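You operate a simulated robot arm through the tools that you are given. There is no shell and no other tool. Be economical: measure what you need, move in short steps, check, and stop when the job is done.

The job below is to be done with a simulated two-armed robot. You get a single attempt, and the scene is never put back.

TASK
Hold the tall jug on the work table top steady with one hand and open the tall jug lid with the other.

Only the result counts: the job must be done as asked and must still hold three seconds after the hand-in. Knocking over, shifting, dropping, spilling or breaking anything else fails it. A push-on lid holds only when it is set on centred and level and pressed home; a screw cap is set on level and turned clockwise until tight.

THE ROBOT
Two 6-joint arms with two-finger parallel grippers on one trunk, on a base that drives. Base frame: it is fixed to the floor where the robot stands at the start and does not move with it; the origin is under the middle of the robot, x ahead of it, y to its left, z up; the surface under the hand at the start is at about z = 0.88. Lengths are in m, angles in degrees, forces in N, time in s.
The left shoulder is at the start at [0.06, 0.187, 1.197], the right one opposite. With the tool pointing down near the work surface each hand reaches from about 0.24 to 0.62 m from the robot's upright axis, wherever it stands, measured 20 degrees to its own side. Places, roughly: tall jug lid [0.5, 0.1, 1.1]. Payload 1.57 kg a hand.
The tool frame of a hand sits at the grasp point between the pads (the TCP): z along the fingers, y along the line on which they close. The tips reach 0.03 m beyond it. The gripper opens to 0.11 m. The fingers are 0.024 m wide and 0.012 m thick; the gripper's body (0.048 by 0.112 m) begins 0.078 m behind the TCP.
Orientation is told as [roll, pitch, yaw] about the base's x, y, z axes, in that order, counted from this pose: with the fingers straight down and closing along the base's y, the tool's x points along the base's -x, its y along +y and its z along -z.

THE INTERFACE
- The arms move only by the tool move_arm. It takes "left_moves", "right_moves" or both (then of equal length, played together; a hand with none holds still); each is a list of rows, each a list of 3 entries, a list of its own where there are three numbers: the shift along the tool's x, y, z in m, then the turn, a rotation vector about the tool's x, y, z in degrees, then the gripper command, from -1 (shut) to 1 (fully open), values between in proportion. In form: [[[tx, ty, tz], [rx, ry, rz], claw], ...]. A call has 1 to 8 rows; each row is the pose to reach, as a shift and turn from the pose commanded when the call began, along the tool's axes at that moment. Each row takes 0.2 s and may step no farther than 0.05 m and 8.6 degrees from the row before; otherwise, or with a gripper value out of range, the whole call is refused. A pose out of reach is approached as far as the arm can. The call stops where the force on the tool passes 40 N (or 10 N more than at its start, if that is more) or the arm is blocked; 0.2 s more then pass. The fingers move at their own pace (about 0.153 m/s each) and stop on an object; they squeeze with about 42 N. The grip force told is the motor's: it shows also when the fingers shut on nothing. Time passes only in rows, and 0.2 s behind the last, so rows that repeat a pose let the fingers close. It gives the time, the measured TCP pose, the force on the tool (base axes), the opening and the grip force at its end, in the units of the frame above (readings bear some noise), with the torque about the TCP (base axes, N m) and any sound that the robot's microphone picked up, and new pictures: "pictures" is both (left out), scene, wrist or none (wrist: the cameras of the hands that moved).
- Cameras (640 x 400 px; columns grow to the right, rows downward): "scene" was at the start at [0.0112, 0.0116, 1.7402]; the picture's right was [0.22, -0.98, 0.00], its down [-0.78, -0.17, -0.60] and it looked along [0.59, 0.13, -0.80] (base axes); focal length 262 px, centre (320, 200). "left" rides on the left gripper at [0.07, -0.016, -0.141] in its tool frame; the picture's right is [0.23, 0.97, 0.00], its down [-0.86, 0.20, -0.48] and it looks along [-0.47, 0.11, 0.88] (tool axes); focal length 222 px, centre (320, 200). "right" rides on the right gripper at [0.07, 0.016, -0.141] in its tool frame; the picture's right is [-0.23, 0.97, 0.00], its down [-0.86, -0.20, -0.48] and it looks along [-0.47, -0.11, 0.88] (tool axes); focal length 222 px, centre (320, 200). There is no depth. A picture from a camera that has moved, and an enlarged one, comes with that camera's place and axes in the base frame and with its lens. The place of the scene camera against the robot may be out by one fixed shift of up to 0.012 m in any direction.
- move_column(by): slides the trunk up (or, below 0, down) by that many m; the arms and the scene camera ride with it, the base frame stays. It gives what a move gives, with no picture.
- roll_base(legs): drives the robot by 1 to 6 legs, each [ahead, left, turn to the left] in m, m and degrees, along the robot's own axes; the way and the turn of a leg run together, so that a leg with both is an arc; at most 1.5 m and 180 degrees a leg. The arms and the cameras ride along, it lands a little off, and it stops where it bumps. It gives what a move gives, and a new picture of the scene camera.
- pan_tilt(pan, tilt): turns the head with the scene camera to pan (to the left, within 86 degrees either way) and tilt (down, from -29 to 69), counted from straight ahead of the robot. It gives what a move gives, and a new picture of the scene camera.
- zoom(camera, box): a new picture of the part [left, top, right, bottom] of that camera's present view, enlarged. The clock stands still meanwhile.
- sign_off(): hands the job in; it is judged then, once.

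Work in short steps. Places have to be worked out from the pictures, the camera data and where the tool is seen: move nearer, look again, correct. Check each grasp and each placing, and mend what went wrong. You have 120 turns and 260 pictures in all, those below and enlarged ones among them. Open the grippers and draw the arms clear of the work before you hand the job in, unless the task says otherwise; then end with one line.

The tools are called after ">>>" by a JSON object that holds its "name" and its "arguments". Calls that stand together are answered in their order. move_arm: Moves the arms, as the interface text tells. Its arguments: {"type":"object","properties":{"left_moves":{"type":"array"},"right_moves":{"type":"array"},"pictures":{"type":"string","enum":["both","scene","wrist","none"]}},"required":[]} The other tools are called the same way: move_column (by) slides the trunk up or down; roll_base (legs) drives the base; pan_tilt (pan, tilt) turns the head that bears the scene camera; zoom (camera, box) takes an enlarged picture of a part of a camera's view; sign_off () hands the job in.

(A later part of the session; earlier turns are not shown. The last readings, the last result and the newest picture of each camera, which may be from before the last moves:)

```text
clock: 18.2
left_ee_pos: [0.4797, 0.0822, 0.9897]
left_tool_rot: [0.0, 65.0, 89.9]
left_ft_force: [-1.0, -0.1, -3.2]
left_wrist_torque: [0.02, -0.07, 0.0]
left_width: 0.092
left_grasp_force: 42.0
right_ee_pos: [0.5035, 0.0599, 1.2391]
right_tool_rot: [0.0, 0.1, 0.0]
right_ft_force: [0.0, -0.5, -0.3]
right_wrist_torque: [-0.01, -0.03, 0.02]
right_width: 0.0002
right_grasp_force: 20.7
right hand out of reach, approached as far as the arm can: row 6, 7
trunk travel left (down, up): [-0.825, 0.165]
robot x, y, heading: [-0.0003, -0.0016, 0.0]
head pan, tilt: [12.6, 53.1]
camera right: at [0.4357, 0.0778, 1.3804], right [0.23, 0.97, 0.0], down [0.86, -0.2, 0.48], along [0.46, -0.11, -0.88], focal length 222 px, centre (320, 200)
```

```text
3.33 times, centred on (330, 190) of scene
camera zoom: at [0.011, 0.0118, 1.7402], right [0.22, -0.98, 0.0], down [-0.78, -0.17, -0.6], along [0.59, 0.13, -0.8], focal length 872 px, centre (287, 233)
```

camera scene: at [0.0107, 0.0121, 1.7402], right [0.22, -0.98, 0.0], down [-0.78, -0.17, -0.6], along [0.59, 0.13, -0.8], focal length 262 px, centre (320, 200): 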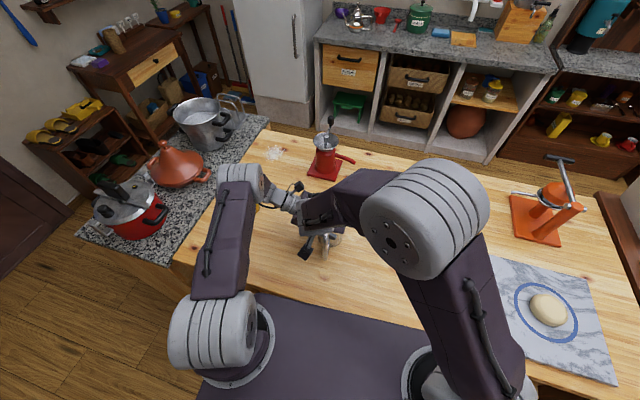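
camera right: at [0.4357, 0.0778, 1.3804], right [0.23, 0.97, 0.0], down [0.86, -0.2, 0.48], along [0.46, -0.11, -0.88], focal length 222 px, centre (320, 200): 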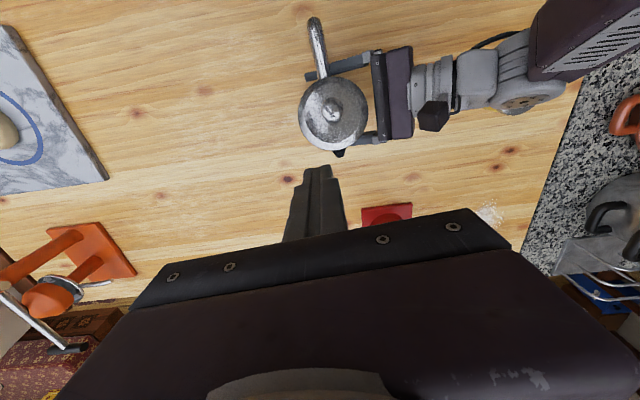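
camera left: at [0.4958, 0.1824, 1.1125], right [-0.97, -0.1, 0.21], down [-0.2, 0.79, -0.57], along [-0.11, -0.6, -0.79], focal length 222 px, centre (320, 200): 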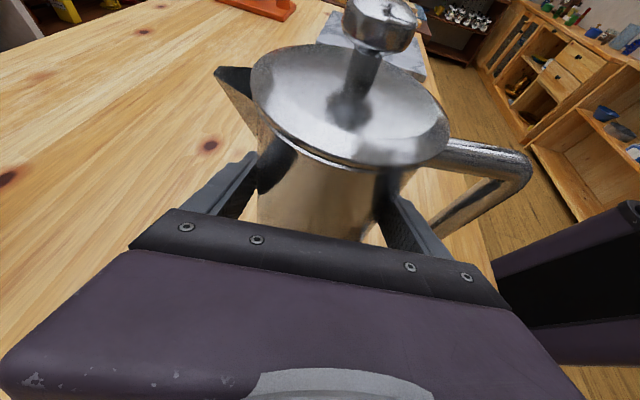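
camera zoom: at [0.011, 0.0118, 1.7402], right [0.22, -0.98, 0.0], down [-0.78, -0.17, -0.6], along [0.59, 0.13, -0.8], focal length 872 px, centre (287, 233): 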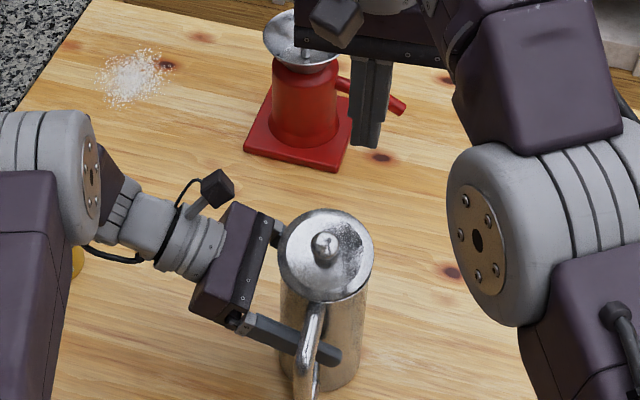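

The arm ran out of reach at that height; the lid is holding at about 30°. Reach improves lower down, so I descend part-way and see where the hand settles.

>>> {"name": "move_arm", "arguments": {"right_moves": [[[0, 0, 0.03], [0, 0, 0], -1], [[0, 0, 0.06], [0, 0, 0], -1], [[0, 0, 0.06], [0, 0, 0], -1]], "pictures": "wrist"}}

```text
clock: 19.0
left_ee_pos: [0.4789, 0.0829, 0.9883]
left_tool_rot: [0.2, 65.1, 90.0]
left_ft_force: [-0.1, -0.5, -3.3]
left_wrist_torque: [0.03, -0.06, -0.01]
left_width: 0.0918
left_grasp_force: 42.3
right_ee_pos: [0.5039, 0.0612, 1.1785]
right_tool_rot: [0.0, 0.0, 0.0]
right_ft_force: [0.5, 1.0, 0.1]
right_wrist_torque: [-0.02, 0.01, 0.01]
right_width: 0.0
right_grasp_force: 21.4
trunk travel left (down, up): [-0.825, 0.165]
robot x, y, heading: [-0.0003, 0.0006, 0.2]
head pan, tilt: [12.6, 53.1]
camera right: at [0.4369, 0.0787, 1.3201], right [0.23, 0.97, 0.0], down [0.86, -0.2, 0.48], along [0.47, -0.11, -0.88], focal length 222 px, centre (320, 200)
```

right: 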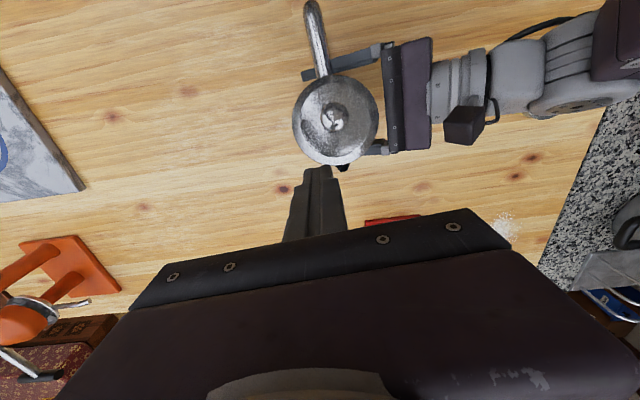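

Commands are counted from the reached pose. Now forward 25 mm at this height to clear the lid's edge.

>>> {"name": "move_arm", "arguments": {"right_moves": [[[-0.012, 0.005, 0.005], [0, 0, 0], -1], [[-0.025, 0.008, 0.01], [0, 0, 0], -1], [[-0.025, 0.008, 0.01], [0, 0, 0], -1]], "pictures": "wrist"}}

>>> {"name": "zoom", "arguments": {"camera": "left", "box": [200, 0, 540, 212]}}

```text
clock: 19.8
left_ee_pos: [0.4783, 0.0819, 0.9896]
left_tool_rot: [-0.1, 65.0, 89.9]
left_ft_force: [0.2, -0.3, -3.6]
left_wrist_torque: [0.0, -0.04, 0.01]
left_width: 0.092
left_grasp_force: 42.1
right_ee_pos: [0.523, 0.0657, 1.1682]
right_tool_rot: [-0.1, 0.0, 0.0]
right_ft_force: [0.5, 0.0, 0.5]
right_wrist_torque: [-0.01, 0.01, 0.0]
right_width: 0.0
right_grasp_force: 21.0
right hand out of reach, approached as far as the arm can: row 2, 3
trunk travel left (down, up): [-0.825, 0.165]
robot x, y, heading: [0.0014, -0.0023, 0.0]
head pan, tilt: [12.6, 53.1]
camera right: at [0.455, 0.083, 1.3093], right [0.23, 0.97, 0.0], down [0.86, -0.2, 0.48], along [0.47, -0.11, -0.88], focal length 222 px, centre (320, 200)
```

right: 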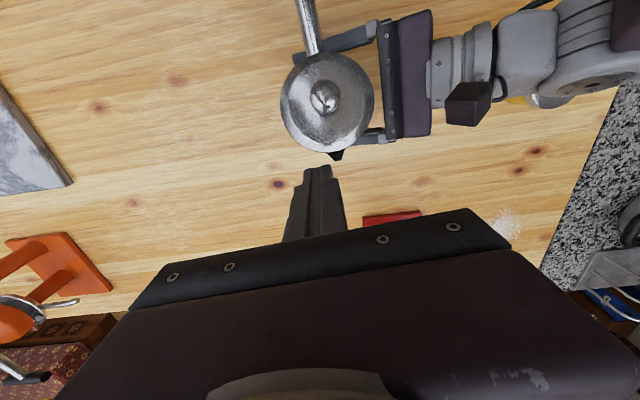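

```text
1.88 times, centred on (370, 106) of left
camera zoom: at [0.495, 0.1823, 1.113], right [-0.97, -0.1, 0.21], down [-0.2, 0.79, -0.57], along [-0.11, -0.6, -0.79], focal length 418 px, centre (226, 377)
```

zoom: 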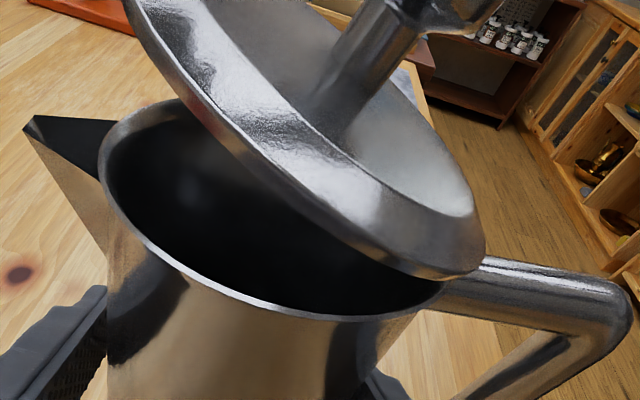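

I need a little more forward room. I go slightly lower while asking for further forward reach, and check again.

>>> {"name": "move_arm", "arguments": {"right_moves": [[[-0.006, 0, 0.01], [0, 0, 0], -1], [[-0.015, 0, 0.02], [0, 0, 0], -1], [[-0.015, 0, 0.02], [0, 0, 0], -1]], "pictures": "wrist"}}

>>> {"name": "zoom", "arguments": {"camera": "right", "box": [240, 20, 420, 220]}}

>>> {"name": "zoom", "arguments": {"camera": "scene", "box": [270, 130, 390, 250]}}

```text
clock: 20.6
left_ee_pos: [0.4786, 0.0834, 0.9881]
left_tool_rot: [0.0, 65.1, 90.0]
left_ft_force: [-0.1, 0.2, -3.2]
left_wrist_torque: [-0.01, -0.01, -0.01]
left_width: 0.0919
left_grasp_force: 42.4
right_ee_pos: [0.5302, 0.0631, 1.1511]
right_tool_rot: [-0.1, 0.0, 0.1]
right_ft_force: [-0.1, -0.3, -0.3]
right_wrist_torque: [0.01, 0.0, -0.02]
right_width: 0.0001
right_grasp_force: 21.9
right hand out of reach, approached as far as the arm can: row 2, 3
trunk travel left (down, up): [-0.825, 0.165]
robot x, y, heading: [-0.0003, -0.0041, 0.2]
head pan, tilt: [12.6, 53.1]
camera right: at [0.4615, 0.0809, 1.2927], right [0.23, 0.97, 0.0], down [0.86, -0.2, 0.48], along [0.47, -0.11, -0.88], focal length 222 px, centre (320, 200)
```

right: 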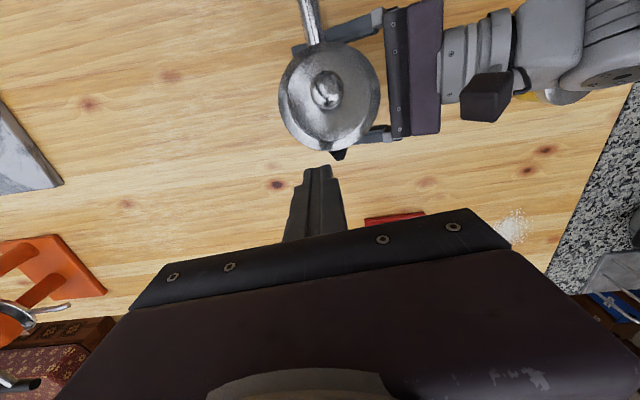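

```text
2.00 times, centred on (330, 120) of right
camera zoom: at [0.4615, 0.0809, 1.2927], right [0.23, 0.97, 0.0], down [0.86, -0.2, 0.48], along [0.47, -0.11, -0.88], focal length 444 px, centre (300, 360)
```

zoom: 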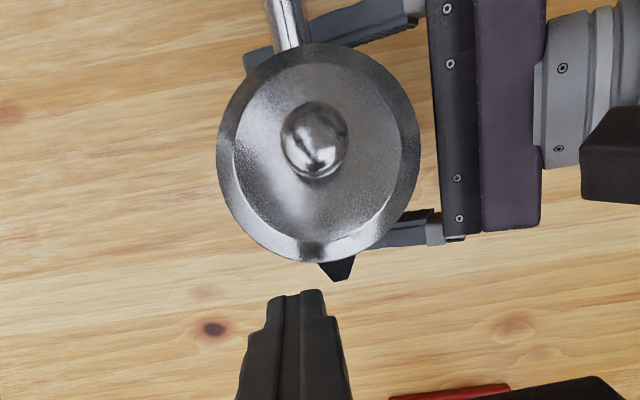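

```text
3.33 times, centred on (330, 190) of scene
camera zoom: at [0.0117, 0.012, 1.7402], right [0.22, -0.98, 0.0], down [-0.78, -0.17, -0.6], along [0.59, 0.13, -0.8], focal length 872 px, centre (287, 233)
```

zoom: 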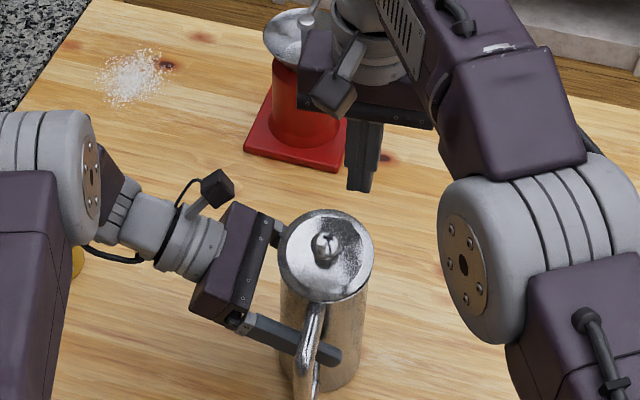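

The finger's inner face is just beyond the lid edge (≈0.517). I continue down to put the tips below the edge, again asking for more forward reach.

>>> {"name": "move_arm", "arguments": {"right_moves": [[[-0.008, 0.003, 0.01], [0, 0, 0], -1], [[-0.012, 0.003, 0.02], [0, 0, 0], -1], [[-0.015, 0.003, 0.03], [0, 0, 0], -1], [[-0.018, 0.003, 0.038], [0, 0, 0], -1]], "pictures": "wrist"}}

>>> {"name": "zoom", "arguments": {"camera": "right", "box": [240, 20, 420, 220]}}

>>> {"name": "zoom", "arguments": {"camera": "left", "box": [140, 0, 480, 212]}}

```text
clock: 21.6
left_ee_pos: [0.4793, 0.0831, 0.9895]
left_tool_rot: [0.1, 65.0, 90.1]
left_ft_force: [0.5, -0.3, -3.5]
left_wrist_torque: [-0.01, -0.07, -0.03]
left_width: 0.092
left_grasp_force: 41.8
right_ee_pos: [0.5377, 0.0598, 1.112]
right_tool_rot: [0.0, 0.0, 0.0]
right_ft_force: [1.2, 0.2, -0.4]
right_wrist_torque: [0.04, 0.04, 0.0]
right_width: 0.0
right_grasp_force: 21.3
right hand out of reach, approached as far as the arm can: row 1, 2, 3, 4
trunk travel left (down, up): [-0.825, 0.165]
robot x, y, heading: [-0.0001, -0.0001, 0.0]
head pan, tilt: [12.6, 53.1]
camera right: at [0.4696, 0.0783, 1.2536], right [0.23, 0.97, 0.0], down [0.86, -0.2, 0.48], along [0.47, -0.11, -0.88], focal length 222 px, centre (320, 200)
```

right: 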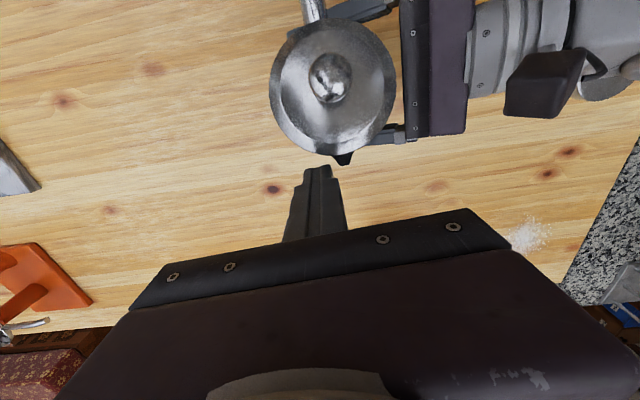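

```text
2.00 times, centred on (330, 120) of right
camera zoom: at [0.4696, 0.0783, 1.2536], right [0.23, 0.97, 0.0], down [0.86, -0.2, 0.48], along [0.47, -0.11, -0.88], focal length 444 px, centre (300, 360)
```

zoom: 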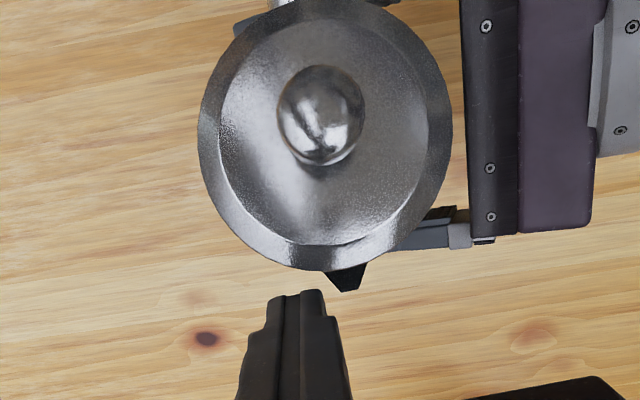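

```text
1.88 times, centred on (310, 106) of left
camera zoom: at [0.4962, 0.1825, 1.1123], right [-0.97, -0.1, 0.21], down [-0.2, 0.79, -0.57], along [-0.11, -0.6, -0.79], focal length 418 px, centre (339, 377)
```

zoom: 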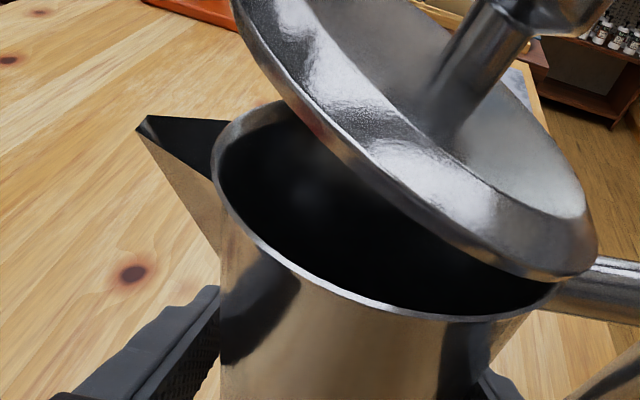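

Tips are at z≈1.08, beyond the spout-side edge. I go 12 mm lower (still above the rim) and push back toward the handle under the lid.

>>> {"name": "move_arm", "arguments": {"right_moves": [[[0, 0, 0.012], [0, 0, 0], -1], [[0.015, 0.004, 0.012], [0, 0, 0], -1], [[0.03, 0.008, 0.012], [0, 0, 0], -1], [[0.045, 0.012, 0.012], [0, 0, 0], -1]], "pictures": "wrist"}}

>>> {"name": "zoom", "arguments": {"camera": "left", "box": [200, 0, 540, 212]}}

```text
clock: 22.5
left_ee_pos: [0.4735, 0.0824, 0.9876]
left_tool_rot: [1.0, 65.1, 90.2]
left_ft_force: [-4.3, 1.6, 0.9]
left_wrist_torque: [0.23, 0.03, -0.2]
left_width: 0.0961
left_grasp_force: 42.0
right_ee_pos: [0.5097, 0.072, 1.1049]
right_tool_rot: [0.4, -1.3, -0.1]
right_ft_force: [4.9, -0.1, 1.1]
right_wrist_torque: [-0.02, -0.08, -0.04]
right_width: 0.0
right_grasp_force: 20.9
trunk travel left (down, up): [-0.825, 0.165]
robot x, y, heading: [0.002, -0.0002, -0.2]
head pan, tilt: [12.6, 53.1]
stopped in row 4 (left hand): the force on the tool passed its limit at 45 N (the readings are from after the stop); the commanded pose is now the measured one
camera right: at [0.4368, 0.0881, 1.2453], right [0.23, 0.97, 0.01], down [0.84, -0.2, 0.5], along [0.49, -0.1, -0.87], focal length 222 px, centre (320, 200)
```

right: 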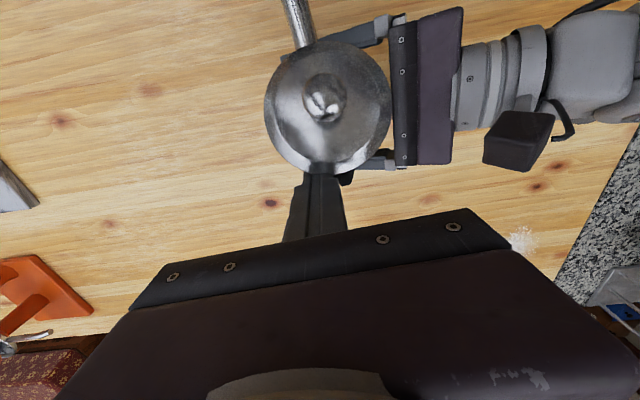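

```text
1.88 times, centred on (370, 106) of left
camera zoom: at [0.4923, 0.1821, 1.1106], right [-0.97, -0.08, 0.21], down [-0.19, 0.8, -0.57], along [-0.12, -0.6, -0.79], focal length 418 px, centre (226, 377)
```

zoom: 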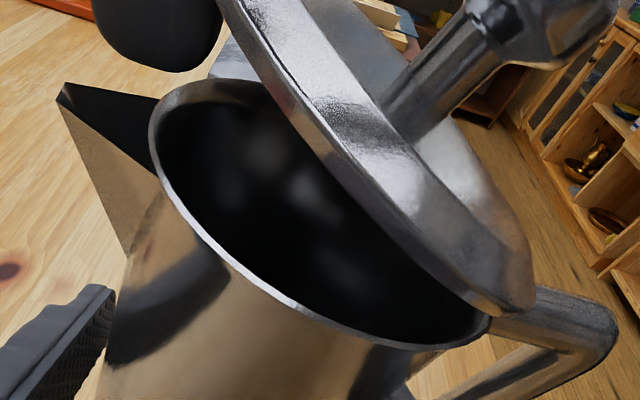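

The jug tipped slightly in the left grip when the lid edge jammed. I back the right hand away and check the jug.

>>> {"name": "move_arm", "arguments": {"right_moves": [[[-0.01, -0.003, 0], [0, 0, 0], -1], [[-0.02, -0.008, 0], [0, 0, 0], -1], [[-0.02, -0.008, -0.02], [0, 0, 0], -1]], "pictures": "both"}}

>>> {"name": "zoom", "arguments": {"camera": "left", "box": [200, 0, 540, 212]}}

>>> {"name": "zoom", "arguments": {"camera": "scene", "box": [270, 170, 390, 270]}}

```text
clock: 23.3
left_ee_pos: [0.4736, 0.0814, 0.9868]
left_tool_rot: [0.9, 65.1, 90.1]
left_ft_force: [-0.3, -0.6, -3.6]
left_wrist_torque: [-0.02, -0.06, -0.03]
left_width: 0.0918
left_grasp_force: 42.1
right_ee_pos: [0.528, 0.064, 1.1257]
right_tool_rot: [0.5, -1.3, -0.1]
right_ft_force: [0.0, -0.6, 0.4]
right_wrist_torque: [0.03, -0.01, 0.01]
right_width: 0.0
right_grasp_force: 21.2
trunk travel left (down, up): [-0.825, 0.165]
robot x, y, heading: [-0.0007, -0.0013, -0.1]
head pan, tilt: [12.6, 53.1]
camera scene: at [0.0111, 0.0118, 1.7402], right [0.22, -0.98, 0.0], down [-0.78, -0.17, -0.6], along [0.59, 0.13, -0.8], focal length 262 px, centre (320, 200)
camera right: at [0.4563, 0.0801, 1.265], right [0.23, 0.97, 0.01], down [0.84, -0.2, 0.49], along [0.48, -0.1, -0.87], focal length 222 px, centre (320, 200)
```

scene: 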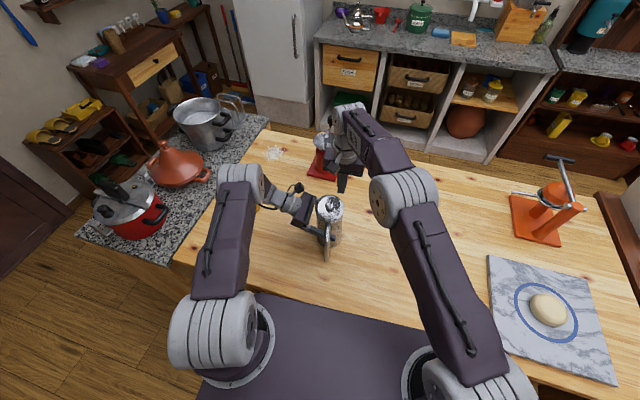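
right: 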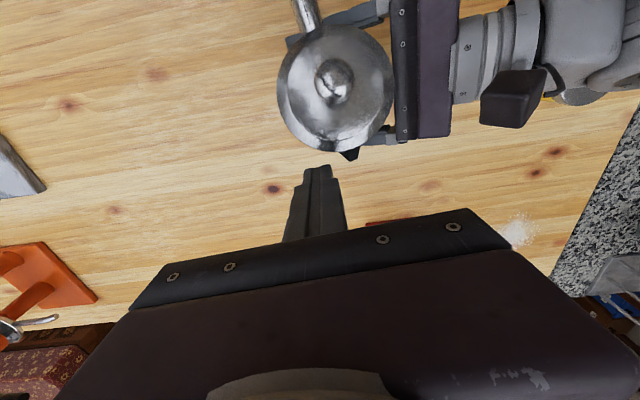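

```text
1.88 times, centred on (370, 106) of left
camera zoom: at [0.4928, 0.1818, 1.1106], right [-0.97, -0.08, 0.21], down [-0.19, 0.8, -0.57], along [-0.12, -0.6, -0.79], focal length 418 px, centre (226, 377)
```

zoom: 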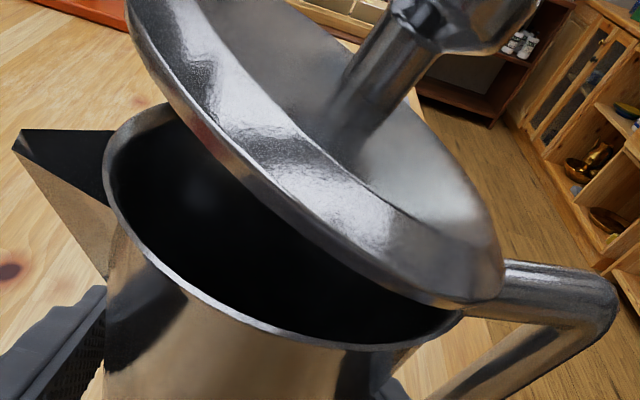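

```text
4.00 times, centred on (330, 220) of scene
camera zoom: at [0.0111, 0.0118, 1.7402], right [0.22, -0.98, 0.0], down [-0.78, -0.17, -0.6], along [0.59, 0.13, -0.8], focal length 1046 px, centre (280, 120)
```

zoom: 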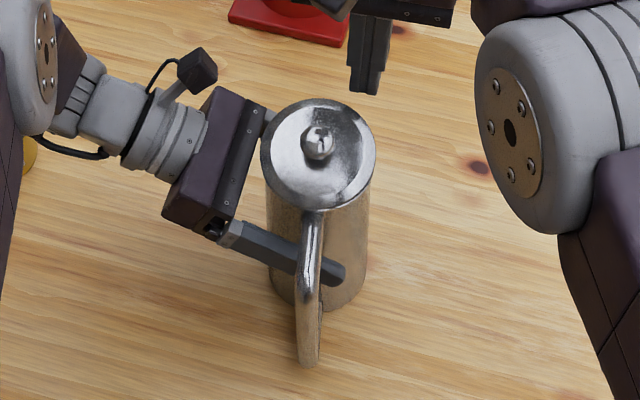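

The jug sprang back upright apart from a degree or so, and the lid still holds at about 25°. I return to gripping the knob, aligned with the lid's normal, and will swing it in small re-gripped increments since the hinge holds. First I hover above the knob, tilted 20°.

>>> {"name": "move_arm", "arguments": {"right_moves": [[[0, 0, -0.04], [0, 0, 0], -1], [[0.02, 0.006, -0.07], [0, -5, 0], -0.6], [[0.045, 0.014, -0.075], [0, -10, 0], -0.2], [[0.07, 0.02, -0.07], [0, -15, 0], -0.2], [[0.0925, 0.024, -0.045], [0, -18.7, 0], -0.2], [[0.0925, 0.024, -0.045], [0, -18.7, 0], -0.2]], "pictures": "wrist"}}

>>> {"name": "zoom", "arguments": {"camera": "right", "box": [240, 60, 420, 260]}}

>>> {"name": "zoom", "arguments": {"camera": "left", "box": [260, 0, 600, 212]}}

```text
clock: 24.7
left_ee_pos: [0.4752, 0.0818, 0.9882]
left_tool_rot: [1.0, 65.1, 90.2]
left_ft_force: [-0.3, 0.9, -0.5]
left_wrist_torque: [0.14, 0.1, 0.0]
left_width: 0.0914
left_grasp_force: 41.9
right_ee_pos: [0.4348, 0.0872, 1.1685]
right_tool_rot: [0.5, -19.9, -0.2]
right_ft_force: [-0.5, 0.0, 0.4]
right_wrist_torque: [0.02, 0.02, 0.0]
right_width: 0.0439
right_grasp_force: 0.1
trunk travel left (down, up): [-0.825, 0.165]
robot x, y, heading: [0.0029, 0.0002, -0.0]
head pan, tilt: [12.6, 53.1]
camera right: at [0.3226, 0.1043, 1.2774], right [0.21, 0.97, 0.09], down [0.64, -0.21, 0.74], along [0.74, -0.1, -0.67], focal length 222 px, centre (320, 200)
```

right: 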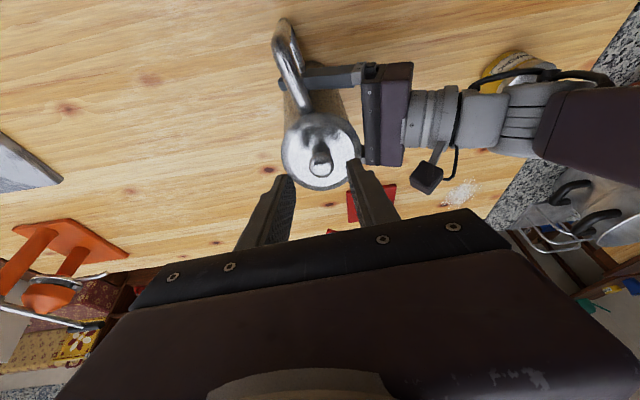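

```text
2.00 times, centred on (330, 160) of right
camera zoom: at [0.3226, 0.1043, 1.2774], right [0.21, 0.97, 0.09], down [0.64, -0.21, 0.74], along [0.74, -0.1, -0.67], focal length 444 px, centre (300, 280)
```

zoom: 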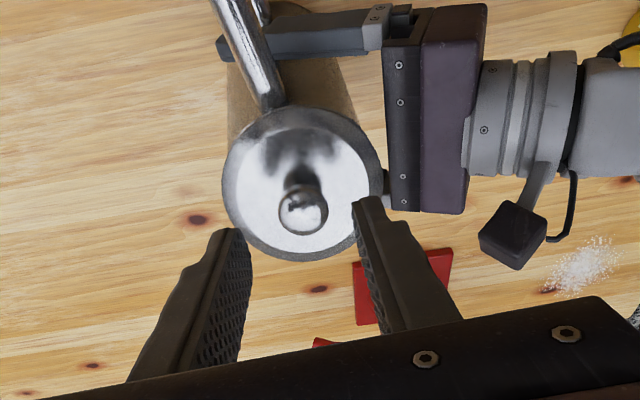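

```text
1.88 times, centred on (430, 106) of left
camera zoom: at [0.4936, 0.1817, 1.1104], right [-0.97, -0.08, 0.21], down [-0.19, 0.8, -0.57], along [-0.12, -0.6, -0.79], focal length 418 px, centre (113, 377)
```

zoom: 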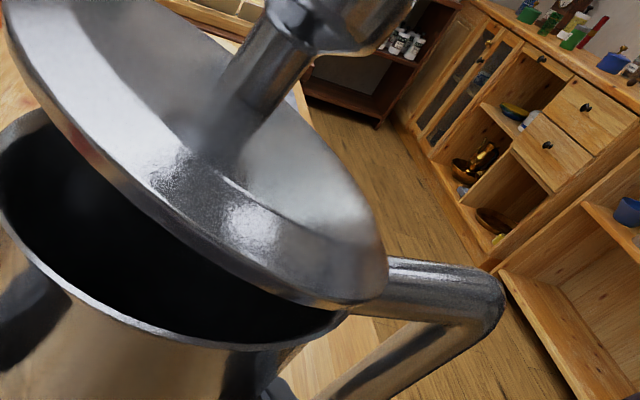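

The stem is tilted about 20°, matching the tool; the knob is at (0.464, 0.0905, 1.099). I go in along the tool axis and close.

>>> {"name": "move_arm", "arguments": {"right_moves": [[[-0.0036, 0.0033, 0.025], [0, 0, 0], -0.2], [[-0.0036, 0.0033, 0.05], [0, 0, 0], -0.2], [[-0.0036, 0.0033, 0.063], [0, 0, 0], -0.2], [[-0.0036, 0.0033, 0.063], [0, 0, 0], -0.6], [[-0.0036, 0.0033, 0.063], [0, 0, 0], -1], [[-0.0036, 0.0033, 0.063], [0, 0, 0], -1]], "pictures": "wrist"}}

>>> {"name": "zoom", "arguments": {"camera": "right", "box": [240, 60, 420, 260]}}

>>> {"name": "zoom", "arguments": {"camera": "left", "box": [260, 0, 600, 212]}}

```text
clock: 26.1
left_ee_pos: [0.4758, 0.0833, 0.988]
left_tool_rot: [0.8, 65.1, 89.9]
left_ft_force: [-4.7, 13.4, -2.3]
left_wrist_torque: [-0.97, -0.45, -0.3]
left_width: 0.0912
left_grasp_force: 42.2
right_ee_pos: [0.4588, 0.0913, 1.1104]
right_tool_rot: [0.3, -19.9, -0.2]
right_ft_force: [5.2, -13.0, 0.7]
right_wrist_torque: [-0.53, -0.22, 0.09]
right_width: 0.0245
right_grasp_force: 36.4
trunk travel left (down, up): [-0.825, 0.165]
robot x, y, heading: [0.0016, 0.0005, 0.0]
head pan, tilt: [12.6, 53.1]
camera right: at [0.3471, 0.1069, 1.2196], right [0.22, 0.97, 0.08], down [0.64, -0.2, 0.74], along [0.74, -0.11, -0.67], focal length 222 px, centre (320, 200)
```

right: 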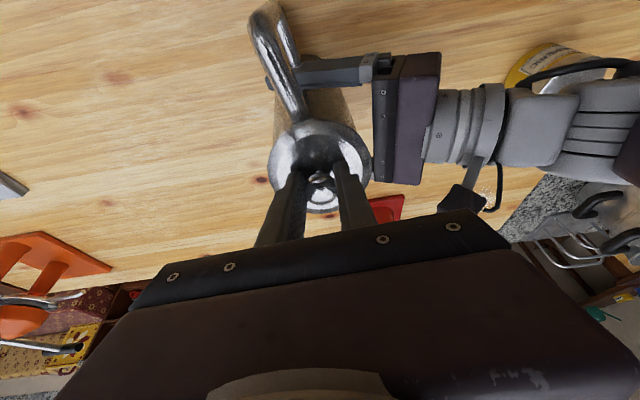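

```text
2.00 times, centred on (330, 160) of right
camera zoom: at [0.3471, 0.1069, 1.2196], right [0.22, 0.97, 0.08], down [0.64, -0.2, 0.74], along [0.74, -0.11, -0.67], focal length 444 px, centre (300, 280)
```

zoom: 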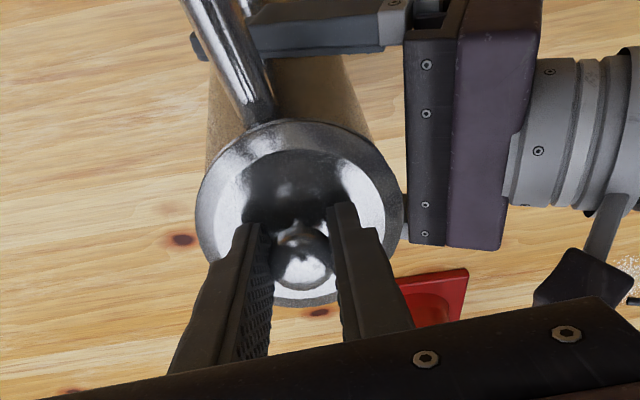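

```text
1.88 times, centred on (430, 106) of left
camera zoom: at [0.493, 0.1821, 1.1106], right [-0.97, -0.08, 0.21], down [-0.19, 0.8, -0.57], along [-0.12, -0.6, -0.79], focal length 418 px, centre (113, 377)
```

zoom: 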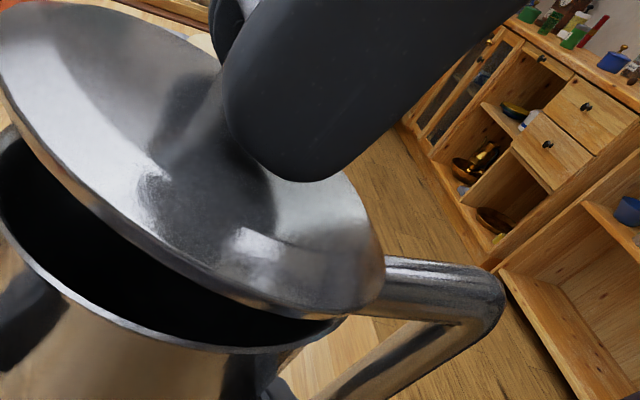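

The knob is held. I swing rigidly about the hinge (tool rotating with the lid), three small rows, and check.

>>> {"name": "move_arm", "arguments": {"right_moves": [[[0.0069, -0.001, -0.0071], [0, -7.5, 0], -1], [[0.0145, -0.001, -0.0131], [0, -15, 0], -1], [[0.023, -0.001, -0.0179], [0, -22.5, 0], -1]], "pictures": "wrist"}}

>>> {"name": "zoom", "arguments": {"camera": "right", "box": [240, 60, 420, 260]}}

>>> {"name": "zoom", "arguments": {"camera": "left", "box": [260, 0, 600, 212]}}

```text
clock: 26.9
left_ee_pos: [0.4723, 0.0824, 0.9879]
left_tool_rot: [0.9, 65.1, 90.0]
left_ft_force: [-17.2, 5.2, 1.1]
left_wrist_torque: [-1.08, -1.09, -0.64]
left_width: 0.0913
left_grasp_force: 42.8
right_ee_pos: [0.4299, 0.0887, 1.121]
right_tool_rot: [0.4, -42.7, -0.2]
right_ft_force: [15.2, -5.2, 0.9]
right_wrist_torque: [0.43, -0.72, 0.63]
right_width: 0.0252
right_grasp_force: 36.6
trunk travel left (down, up): [-0.825, 0.165]
robot x, y, heading: [0.0038, -0.0028, -0.1]
head pan, tilt: [12.6, 53.1]
camera right: at [0.2841, 0.1061, 1.1775], right [0.17, 0.97, 0.16], down [0.31, -0.2, 0.93], along [0.94, -0.11, -0.33], focal length 222 px, centre (320, 200)
```

right: 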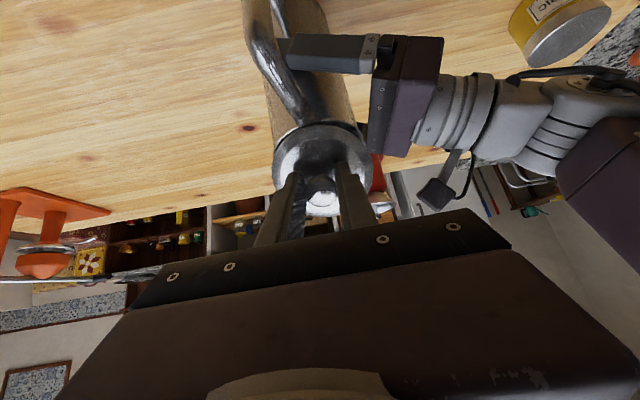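

```text
2.00 times, centred on (330, 160) of right
camera zoom: at [0.2841, 0.1061, 1.1775], right [0.17, 0.97, 0.16], down [0.31, -0.2, 0.93], along [0.94, -0.11, -0.33], focal length 444 px, centre (300, 280)
```

zoom: 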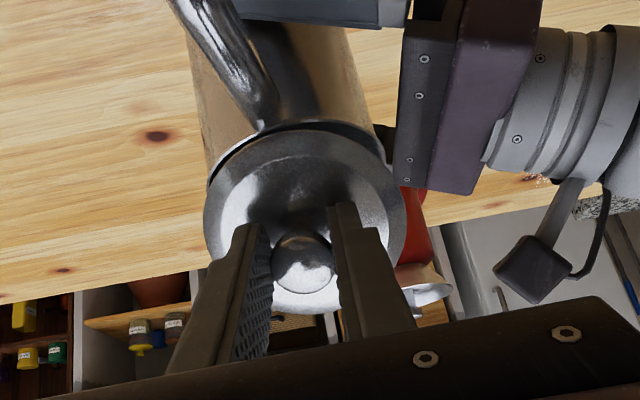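

```text
1.88 times, centred on (430, 106) of left
camera zoom: at [0.4913, 0.1815, 1.111], right [-0.97, -0.08, 0.21], down [-0.19, 0.8, -0.57], along [-0.12, -0.6, -0.79], focal length 418 px, centre (113, 377)
```

zoom: 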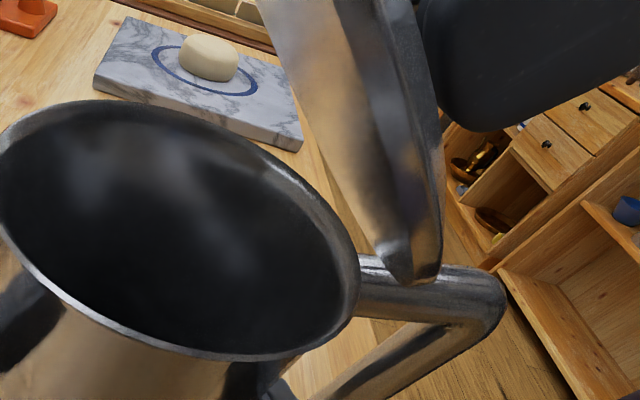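

The lid is now at about 65–70° with the knob still well gripped and a clear opening. I continue the same rigid swing.

>>> {"name": "move_arm", "arguments": {"right_moves": [[[0.0069, 0, -0.0073], [0, -7.5, 0], -1], [[0.0147, 0, -0.0136], [0, -15, 0], -1], [[0.0233, 0, -0.0187], [0, -22.5, 0], -1]], "pictures": "wrist"}}

>>> {"name": "zoom", "arguments": {"camera": "right", "box": [240, 60, 420, 260]}}

>>> {"name": "zoom", "arguments": {"camera": "left", "box": [260, 0, 600, 212]}}

```text
clock: 27.7
left_ee_pos: [0.473, 0.083, 0.9884]
left_tool_rot: [0.7, 65.2, 89.9]
left_ft_force: [-18.2, 10.7, 5.9]
left_wrist_torque: [-0.95, -0.8, -1.08]
left_width: 0.0912
left_grasp_force: 42.0
right_ee_pos: [0.3994, 0.0895, 1.1158]
right_tool_rot: [0.6, -65.0, -0.7]
right_ft_force: [15.7, -10.7, 0.5]
right_wrist_torque: [0.07, -0.59, 0.5]
right_width: 0.0258
right_grasp_force: 36.8
trunk travel left (down, up): [-0.825, 0.165]
robot x, y, heading: [-0.0003, -0.006, 0.3]
head pan, tilt: [12.6, 53.1]
camera right: at [0.2434, 0.1073, 1.1138], right [0.1, 0.97, 0.21], down [-0.07, -0.2, 0.98], along [0.99, -0.11, 0.05], focal length 222 px, centre (320, 200)
```

right: 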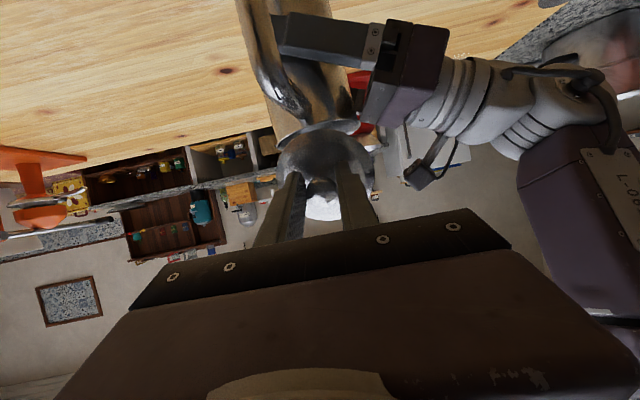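

```text
2.00 times, centred on (330, 160) of right
camera zoom: at [0.2434, 0.1073, 1.1138], right [0.1, 0.97, 0.21], down [-0.07, -0.2, 0.98], along [0.99, -0.11, 0.05], focal length 444 px, centre (300, 280)
```

zoom: 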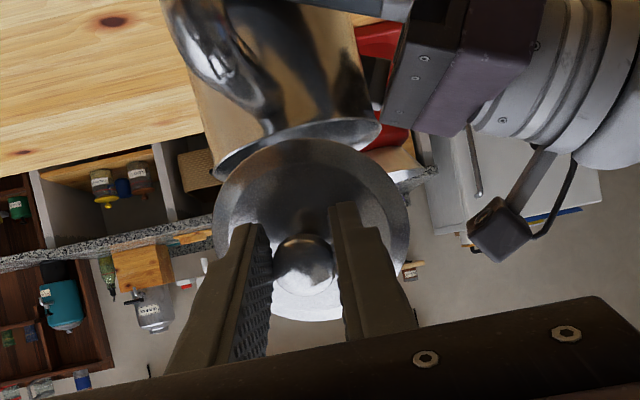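

```text
1.88 times, centred on (430, 106) of left
camera zoom: at [0.4917, 0.1827, 1.1114], right [-0.97, -0.08, 0.21], down [-0.19, 0.8, -0.57], along [-0.12, -0.6, -0.79], focal length 418 px, centre (113, 377)
```

zoom: 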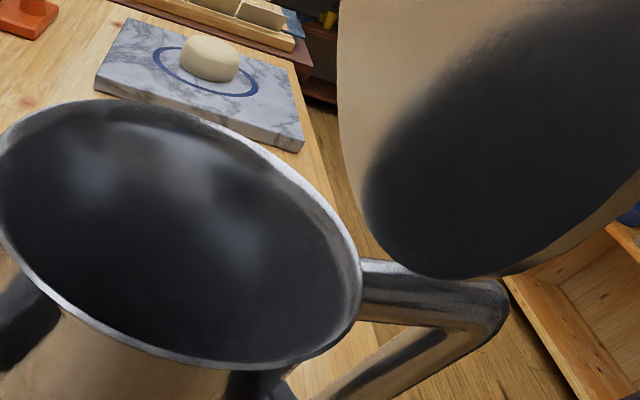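

The lid is now at about 90°. I take two more rows to get it past vertical.

>>> {"name": "move_arm", "arguments": {"right_moves": [[[0.0066, 0, -0.0064], [0, -7.5, 0], -1], [[0.0143, 0, -0.0121], [0, -15, 0], -1]], "pictures": "wrist"}}

>>> {"name": "zoom", "arguments": {"camera": "left", "box": [260, 0, 600, 212]}}

>>> {"name": "zoom", "arguments": {"camera": "scene", "box": [250, 150, 410, 270]}}

```text
clock: 28.5
left_ee_pos: [0.4749, 0.0817, 0.9865]
left_tool_rot: [0.9, 64.9, 90.3]
left_ft_force: [6.5, -1.8, -3.2]
left_wrist_torque: [0.06, 0.41, -0.3]
left_width: 0.0911
left_grasp_force: 42.5
right_ee_pos: [0.4274, 0.0941, 1.1337]
right_tool_rot: [7.9, -80.0, -13.9]
right_ft_force: [-6.3, 2.1, -1.0]
right_wrist_torque: [0.23, 0.45, 0.33]
right_width: 0.0253
right_grasp_force: 36.6
right hand out of reach, approached as far as the arm can: row 1, 2
trunk travel left (down, up): [-0.825, 0.165]
robot x, y, heading: [-0.0035, -0.0009, -0.1]
head pan, tilt: [12.6, 53.1]
stopped in row 2 (right hand): the arm was blocked; the commanded pose is now the measured one
camera right: at [0.2803, 0.129, 1.09], right [0.14, 0.96, 0.25], down [-0.35, -0.18, 0.92], along [0.93, -0.22, 0.31], focal length 222 px, centre (320, 200)
```

right: 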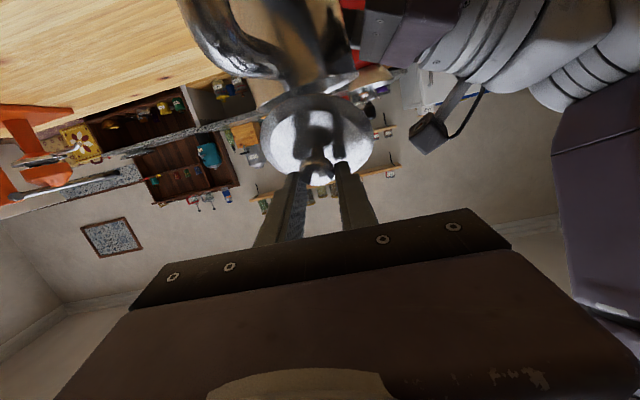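

```text
1.88 times, centred on (430, 106) of left
camera zoom: at [0.4937, 0.1808, 1.11], right [-0.97, -0.09, 0.21], down [-0.2, 0.8, -0.57], along [-0.12, -0.6, -0.79], focal length 418 px, centre (113, 377)
```

zoom: 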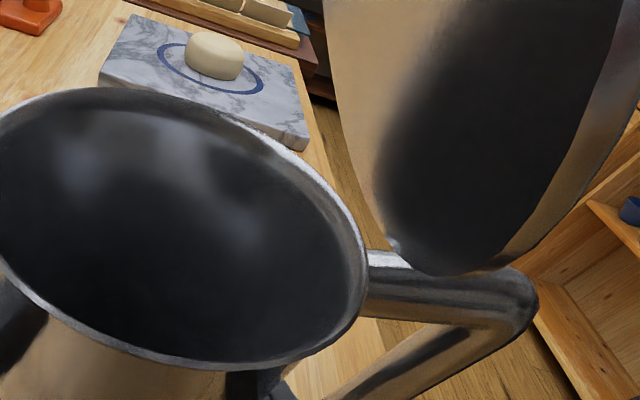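

```text
3.33 times, centred on (330, 210) of scene
camera zoom: at [0.0114, 0.0109, 1.7402], right [0.22, -0.98, 0.0], down [-0.78, -0.17, -0.6], along [0.59, 0.13, -0.8], focal length 872 px, centre (287, 167)
```

zoom: 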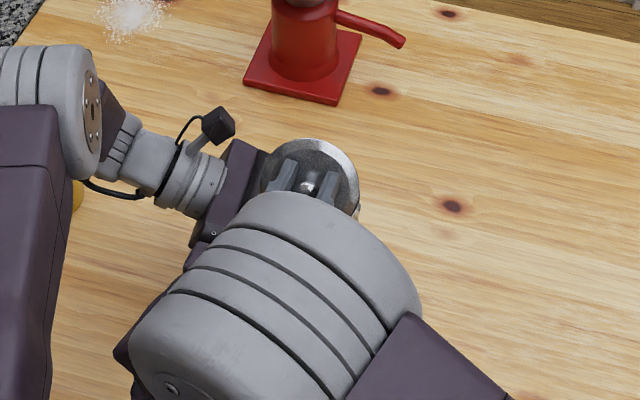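

The arm hit its reach limit with the lid at about 80°. I release the knob gently and retreat along the tool axis; then I can push the nearly upright lid back from the spout side, where the force is along its normal.

>>> {"name": "move_arm", "arguments": {"right_moves": [[[0, 0, 0], [0, 0, 0], -0.4], [[0, 0, 0], [0, 0, 0], -0.2], [[0, 0, -0.02], [0, 0, 0], -0.2], [[0, 0, -0.045], [0, 0, 0], -0.2]], "pictures": "wrist"}}

>>> {"name": "zoom", "arguments": {"camera": "left", "box": [260, 0, 600, 212]}}

```text
clock: 29.7
left_ee_pos: [0.4746, 0.083, 0.9855]
left_tool_rot: [1.0, 64.8, 90.3]
left_ft_force: [0.7, -0.7, -4.3]
left_wrist_torque: [-0.03, -0.07, 0.02]
left_width: 0.089
left_grasp_force: 41.9
right_ee_pos: [0.4212, 0.0549, 1.1427]
right_tool_rot: [7.0, -80.1, -21.1]
right_ft_force: [-0.6, 0.7, 0.6]
right_wrist_torque: [-0.01, 0.02, 0.03]
right_width: 0.044
right_grasp_force: 0.1
trunk travel left (down, up): [-0.825, 0.165]
robot x, y, heading: [0.0019, 0.0005, 0.1]
head pan, tilt: [12.6, 53.1]
stopped in row 4 (right hand): the arm was blocked; the commanded pose is now the measured one
camera right: at [0.2807, 0.1107, 1.0983], right [0.28, 0.93, 0.24], down [-0.37, -0.13, 0.92], along [0.89, -0.34, 0.31], focal length 222 px, centre (320, 200)
```

right: 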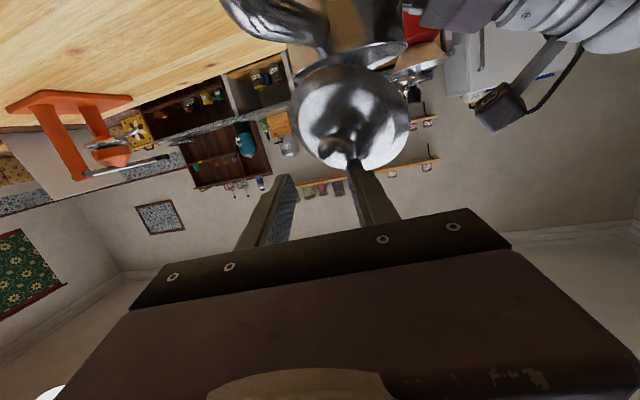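

```text
1.88 times, centred on (430, 106) of left
camera zoom: at [0.4935, 0.1814, 1.1094], right [-0.97, -0.09, 0.21], down [-0.2, 0.8, -0.57], along [-0.12, -0.6, -0.79], focal length 418 px, centre (113, 377)
```

zoom: 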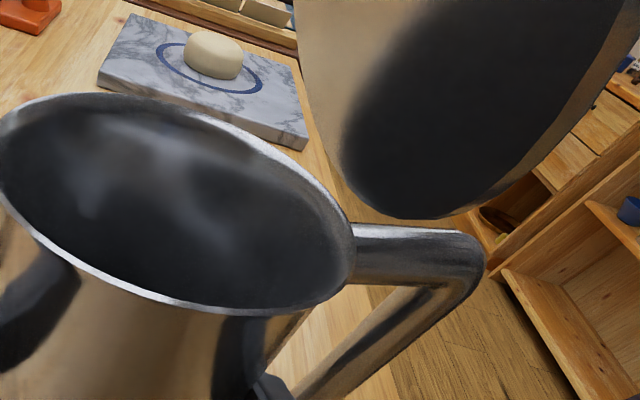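

The lid stays up on its own. Retreat along the axis is blocked by arm kinematics, so I withdraw upward while rotating the tool back toward vertical.

>>> {"name": "move_arm", "arguments": {"right_moves": [[[-0.015, 0, -0.003], [0, 5, 0], -0.2], [[-0.03, 0, -0.008], [0, 11, 0], -0.2], [[-0.05, 0, -0.015], [0, 18, 0], -0.2], [[-0.07, 0, -0.02], [0, 25, 0], -0.2], [[-0.09, 0, -0.025], [0, 32, 0], -0.2]], "pictures": "both"}}

>>> {"name": "zoom", "arguments": {"camera": "left", "box": [260, 0, 600, 212]}}

```text
clock: 30.9
left_ee_pos: [0.4758, 0.0812, 0.9872]
left_tool_rot: [0.9, 64.9, 90.3]
left_ft_force: [0.2, -0.5, -3.9]
left_wrist_torque: [0.02, -0.05, -0.01]
left_width: 0.0892
left_grasp_force: 41.9
right_ee_pos: [0.4105, 0.0569, 1.2352]
right_tool_rot: [2.0, -48.2, -15.8]
right_ft_force: [-0.3, -0.1, 0.6]
right_wrist_torque: [0.01, 0.03, -0.01]
right_width: 0.0444
right_grasp_force: 0.0
trunk travel left (down, up): [-0.825, 0.165]
robot x, y, heading: [-0.0027, 0.0008, -0.1]
head pan, tilt: [12.6, 53.1]
camera scene: at [0.0117, 0.0107, 1.7402], right [0.22, -0.98, 0.0], down [-0.78, -0.17, -0.6], along [0.59, 0.13, -0.8], focal length 262 px, centre (320, 200)
camera right: at [0.269, 0.1092, 1.2787], right [0.38, 0.9, 0.19], down [0.15, -0.27, 0.95], along [0.91, -0.34, -0.24], focal length 222 px, centre (320, 200)
```

scene: 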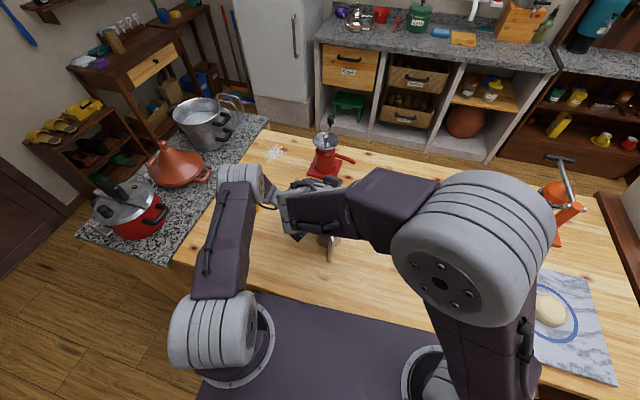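
right: 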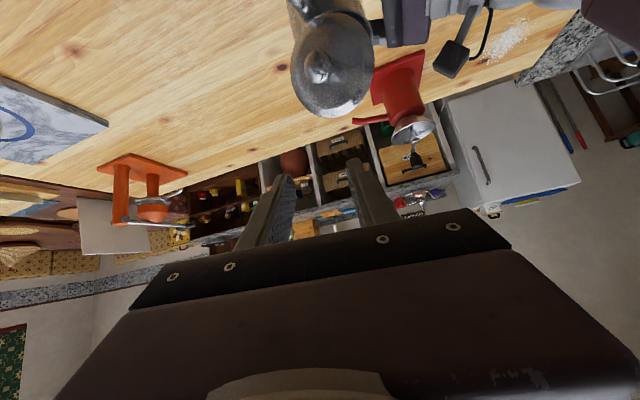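

```text
1.88 times, centred on (430, 106) of left
camera zoom: at [0.4936, 0.1808, 1.1098], right [-0.97, -0.09, 0.21], down [-0.2, 0.8, -0.57], along [-0.12, -0.6, -0.79], focal length 418 px, centre (113, 377)
```

zoom: 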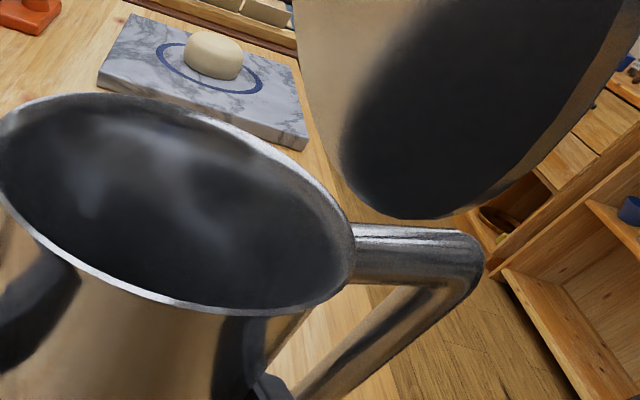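

The lid stays upright by itself with the mouth fully open. To be safe I'll nudge it past vertical: I straighten the right tool, close it, and bring it above the mouth.

>>> {"name": "move_arm", "arguments": {"right_moves": [[[-0.008, 0.0068, 0.0089], [-1.1, 7.95, -2.48], -0.6], [[-0.016, 0.0137, 0.0177], [-2.2, 15.9, -4.97], -1], [[-0.024, 0.0205, 0.0266], [-3.3, 23.85, -7.45], -1], [[-0.032, 0.0273, 0.0355], [-4.4, 31.8, -9.93], -1], [[-0.04, 0.0342, 0.0443], [-5.5, 39.75, -12.42], -1], [[-0.0479, 0.041, 0.0532], [-6.6, 47.7, -14.9], -1]], "pictures": "both"}}

>>> {"name": "zoom", "arguments": {"camera": "scene", "box": [270, 170, 390, 270]}}

```text
clock: 32.3
left_ee_pos: [0.4768, 0.0824, 0.9861]
left_tool_rot: [1.3, 65.0, 90.5]
left_ft_force: [0.0, -0.8, -1.6]
left_wrist_torque: [-0.17, -0.04, -0.05]
left_width: 0.0892
left_grasp_force: 42.2
right_ee_pos: [0.4919, 0.0803, 1.2336]
right_tool_rot: [1.1, -0.2, 1.7]
right_ft_force: [-0.3, 0.3, 0.9]
right_wrist_torque: [0.0, -0.03, -0.01]
right_width: 0.0
right_grasp_force: 21.2
trunk travel left (down, up): [-0.825, 0.165]
robot x, y, heading: [0.0005, -0.0007, 0.0]
head pan, tilt: [12.6, 53.1]
camera scene: at [0.0149, 0.0125, 1.7403], right [0.22, -0.98, 0.0], down [-0.78, -0.17, -0.6], along [0.58, 0.13, -0.8], focal length 262 px, centre (320, 200)
camera right: at [0.4232, 0.0916, 1.376], right [0.2, 0.98, 0.02], down [0.86, -0.18, 0.48], along [0.47, -0.08, -0.88], focal length 222 px, centre (320, 200)
```

scene: 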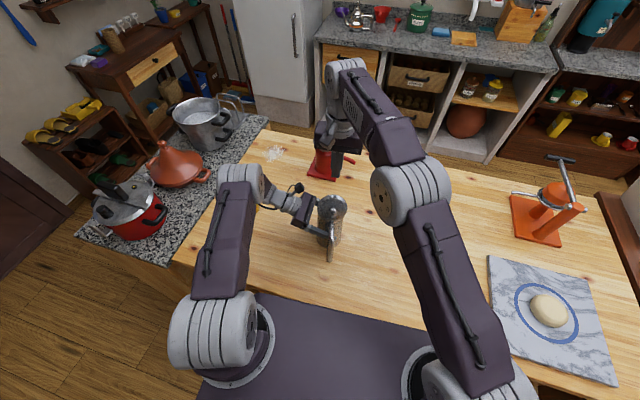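
right: 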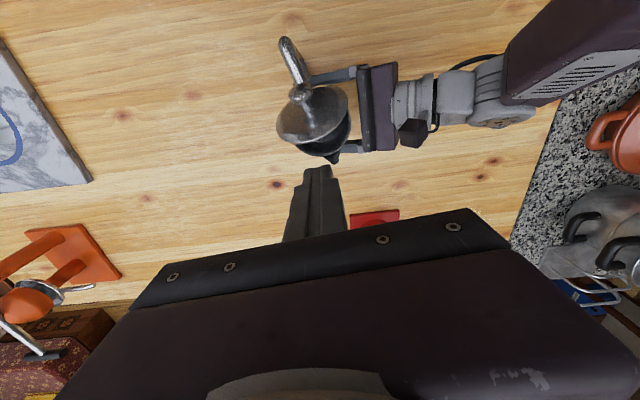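

```text
4.00 times, centred on (330, 220) of scene
camera zoom: at [0.0149, 0.0125, 1.7403], right [0.22, -0.98, 0.0], down [-0.78, -0.17, -0.6], along [0.58, 0.13, -0.8], focal length 1046 px, centre (280, 120)
```

zoom: 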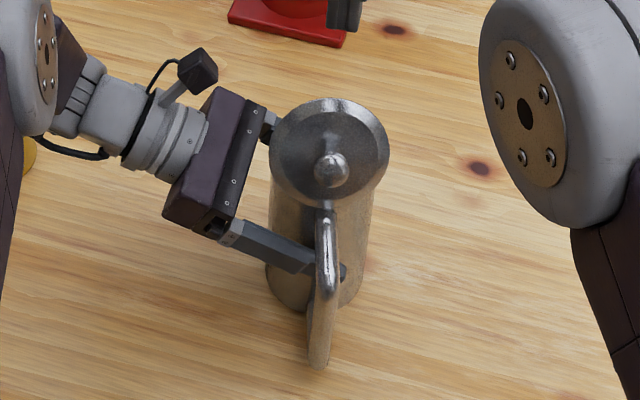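

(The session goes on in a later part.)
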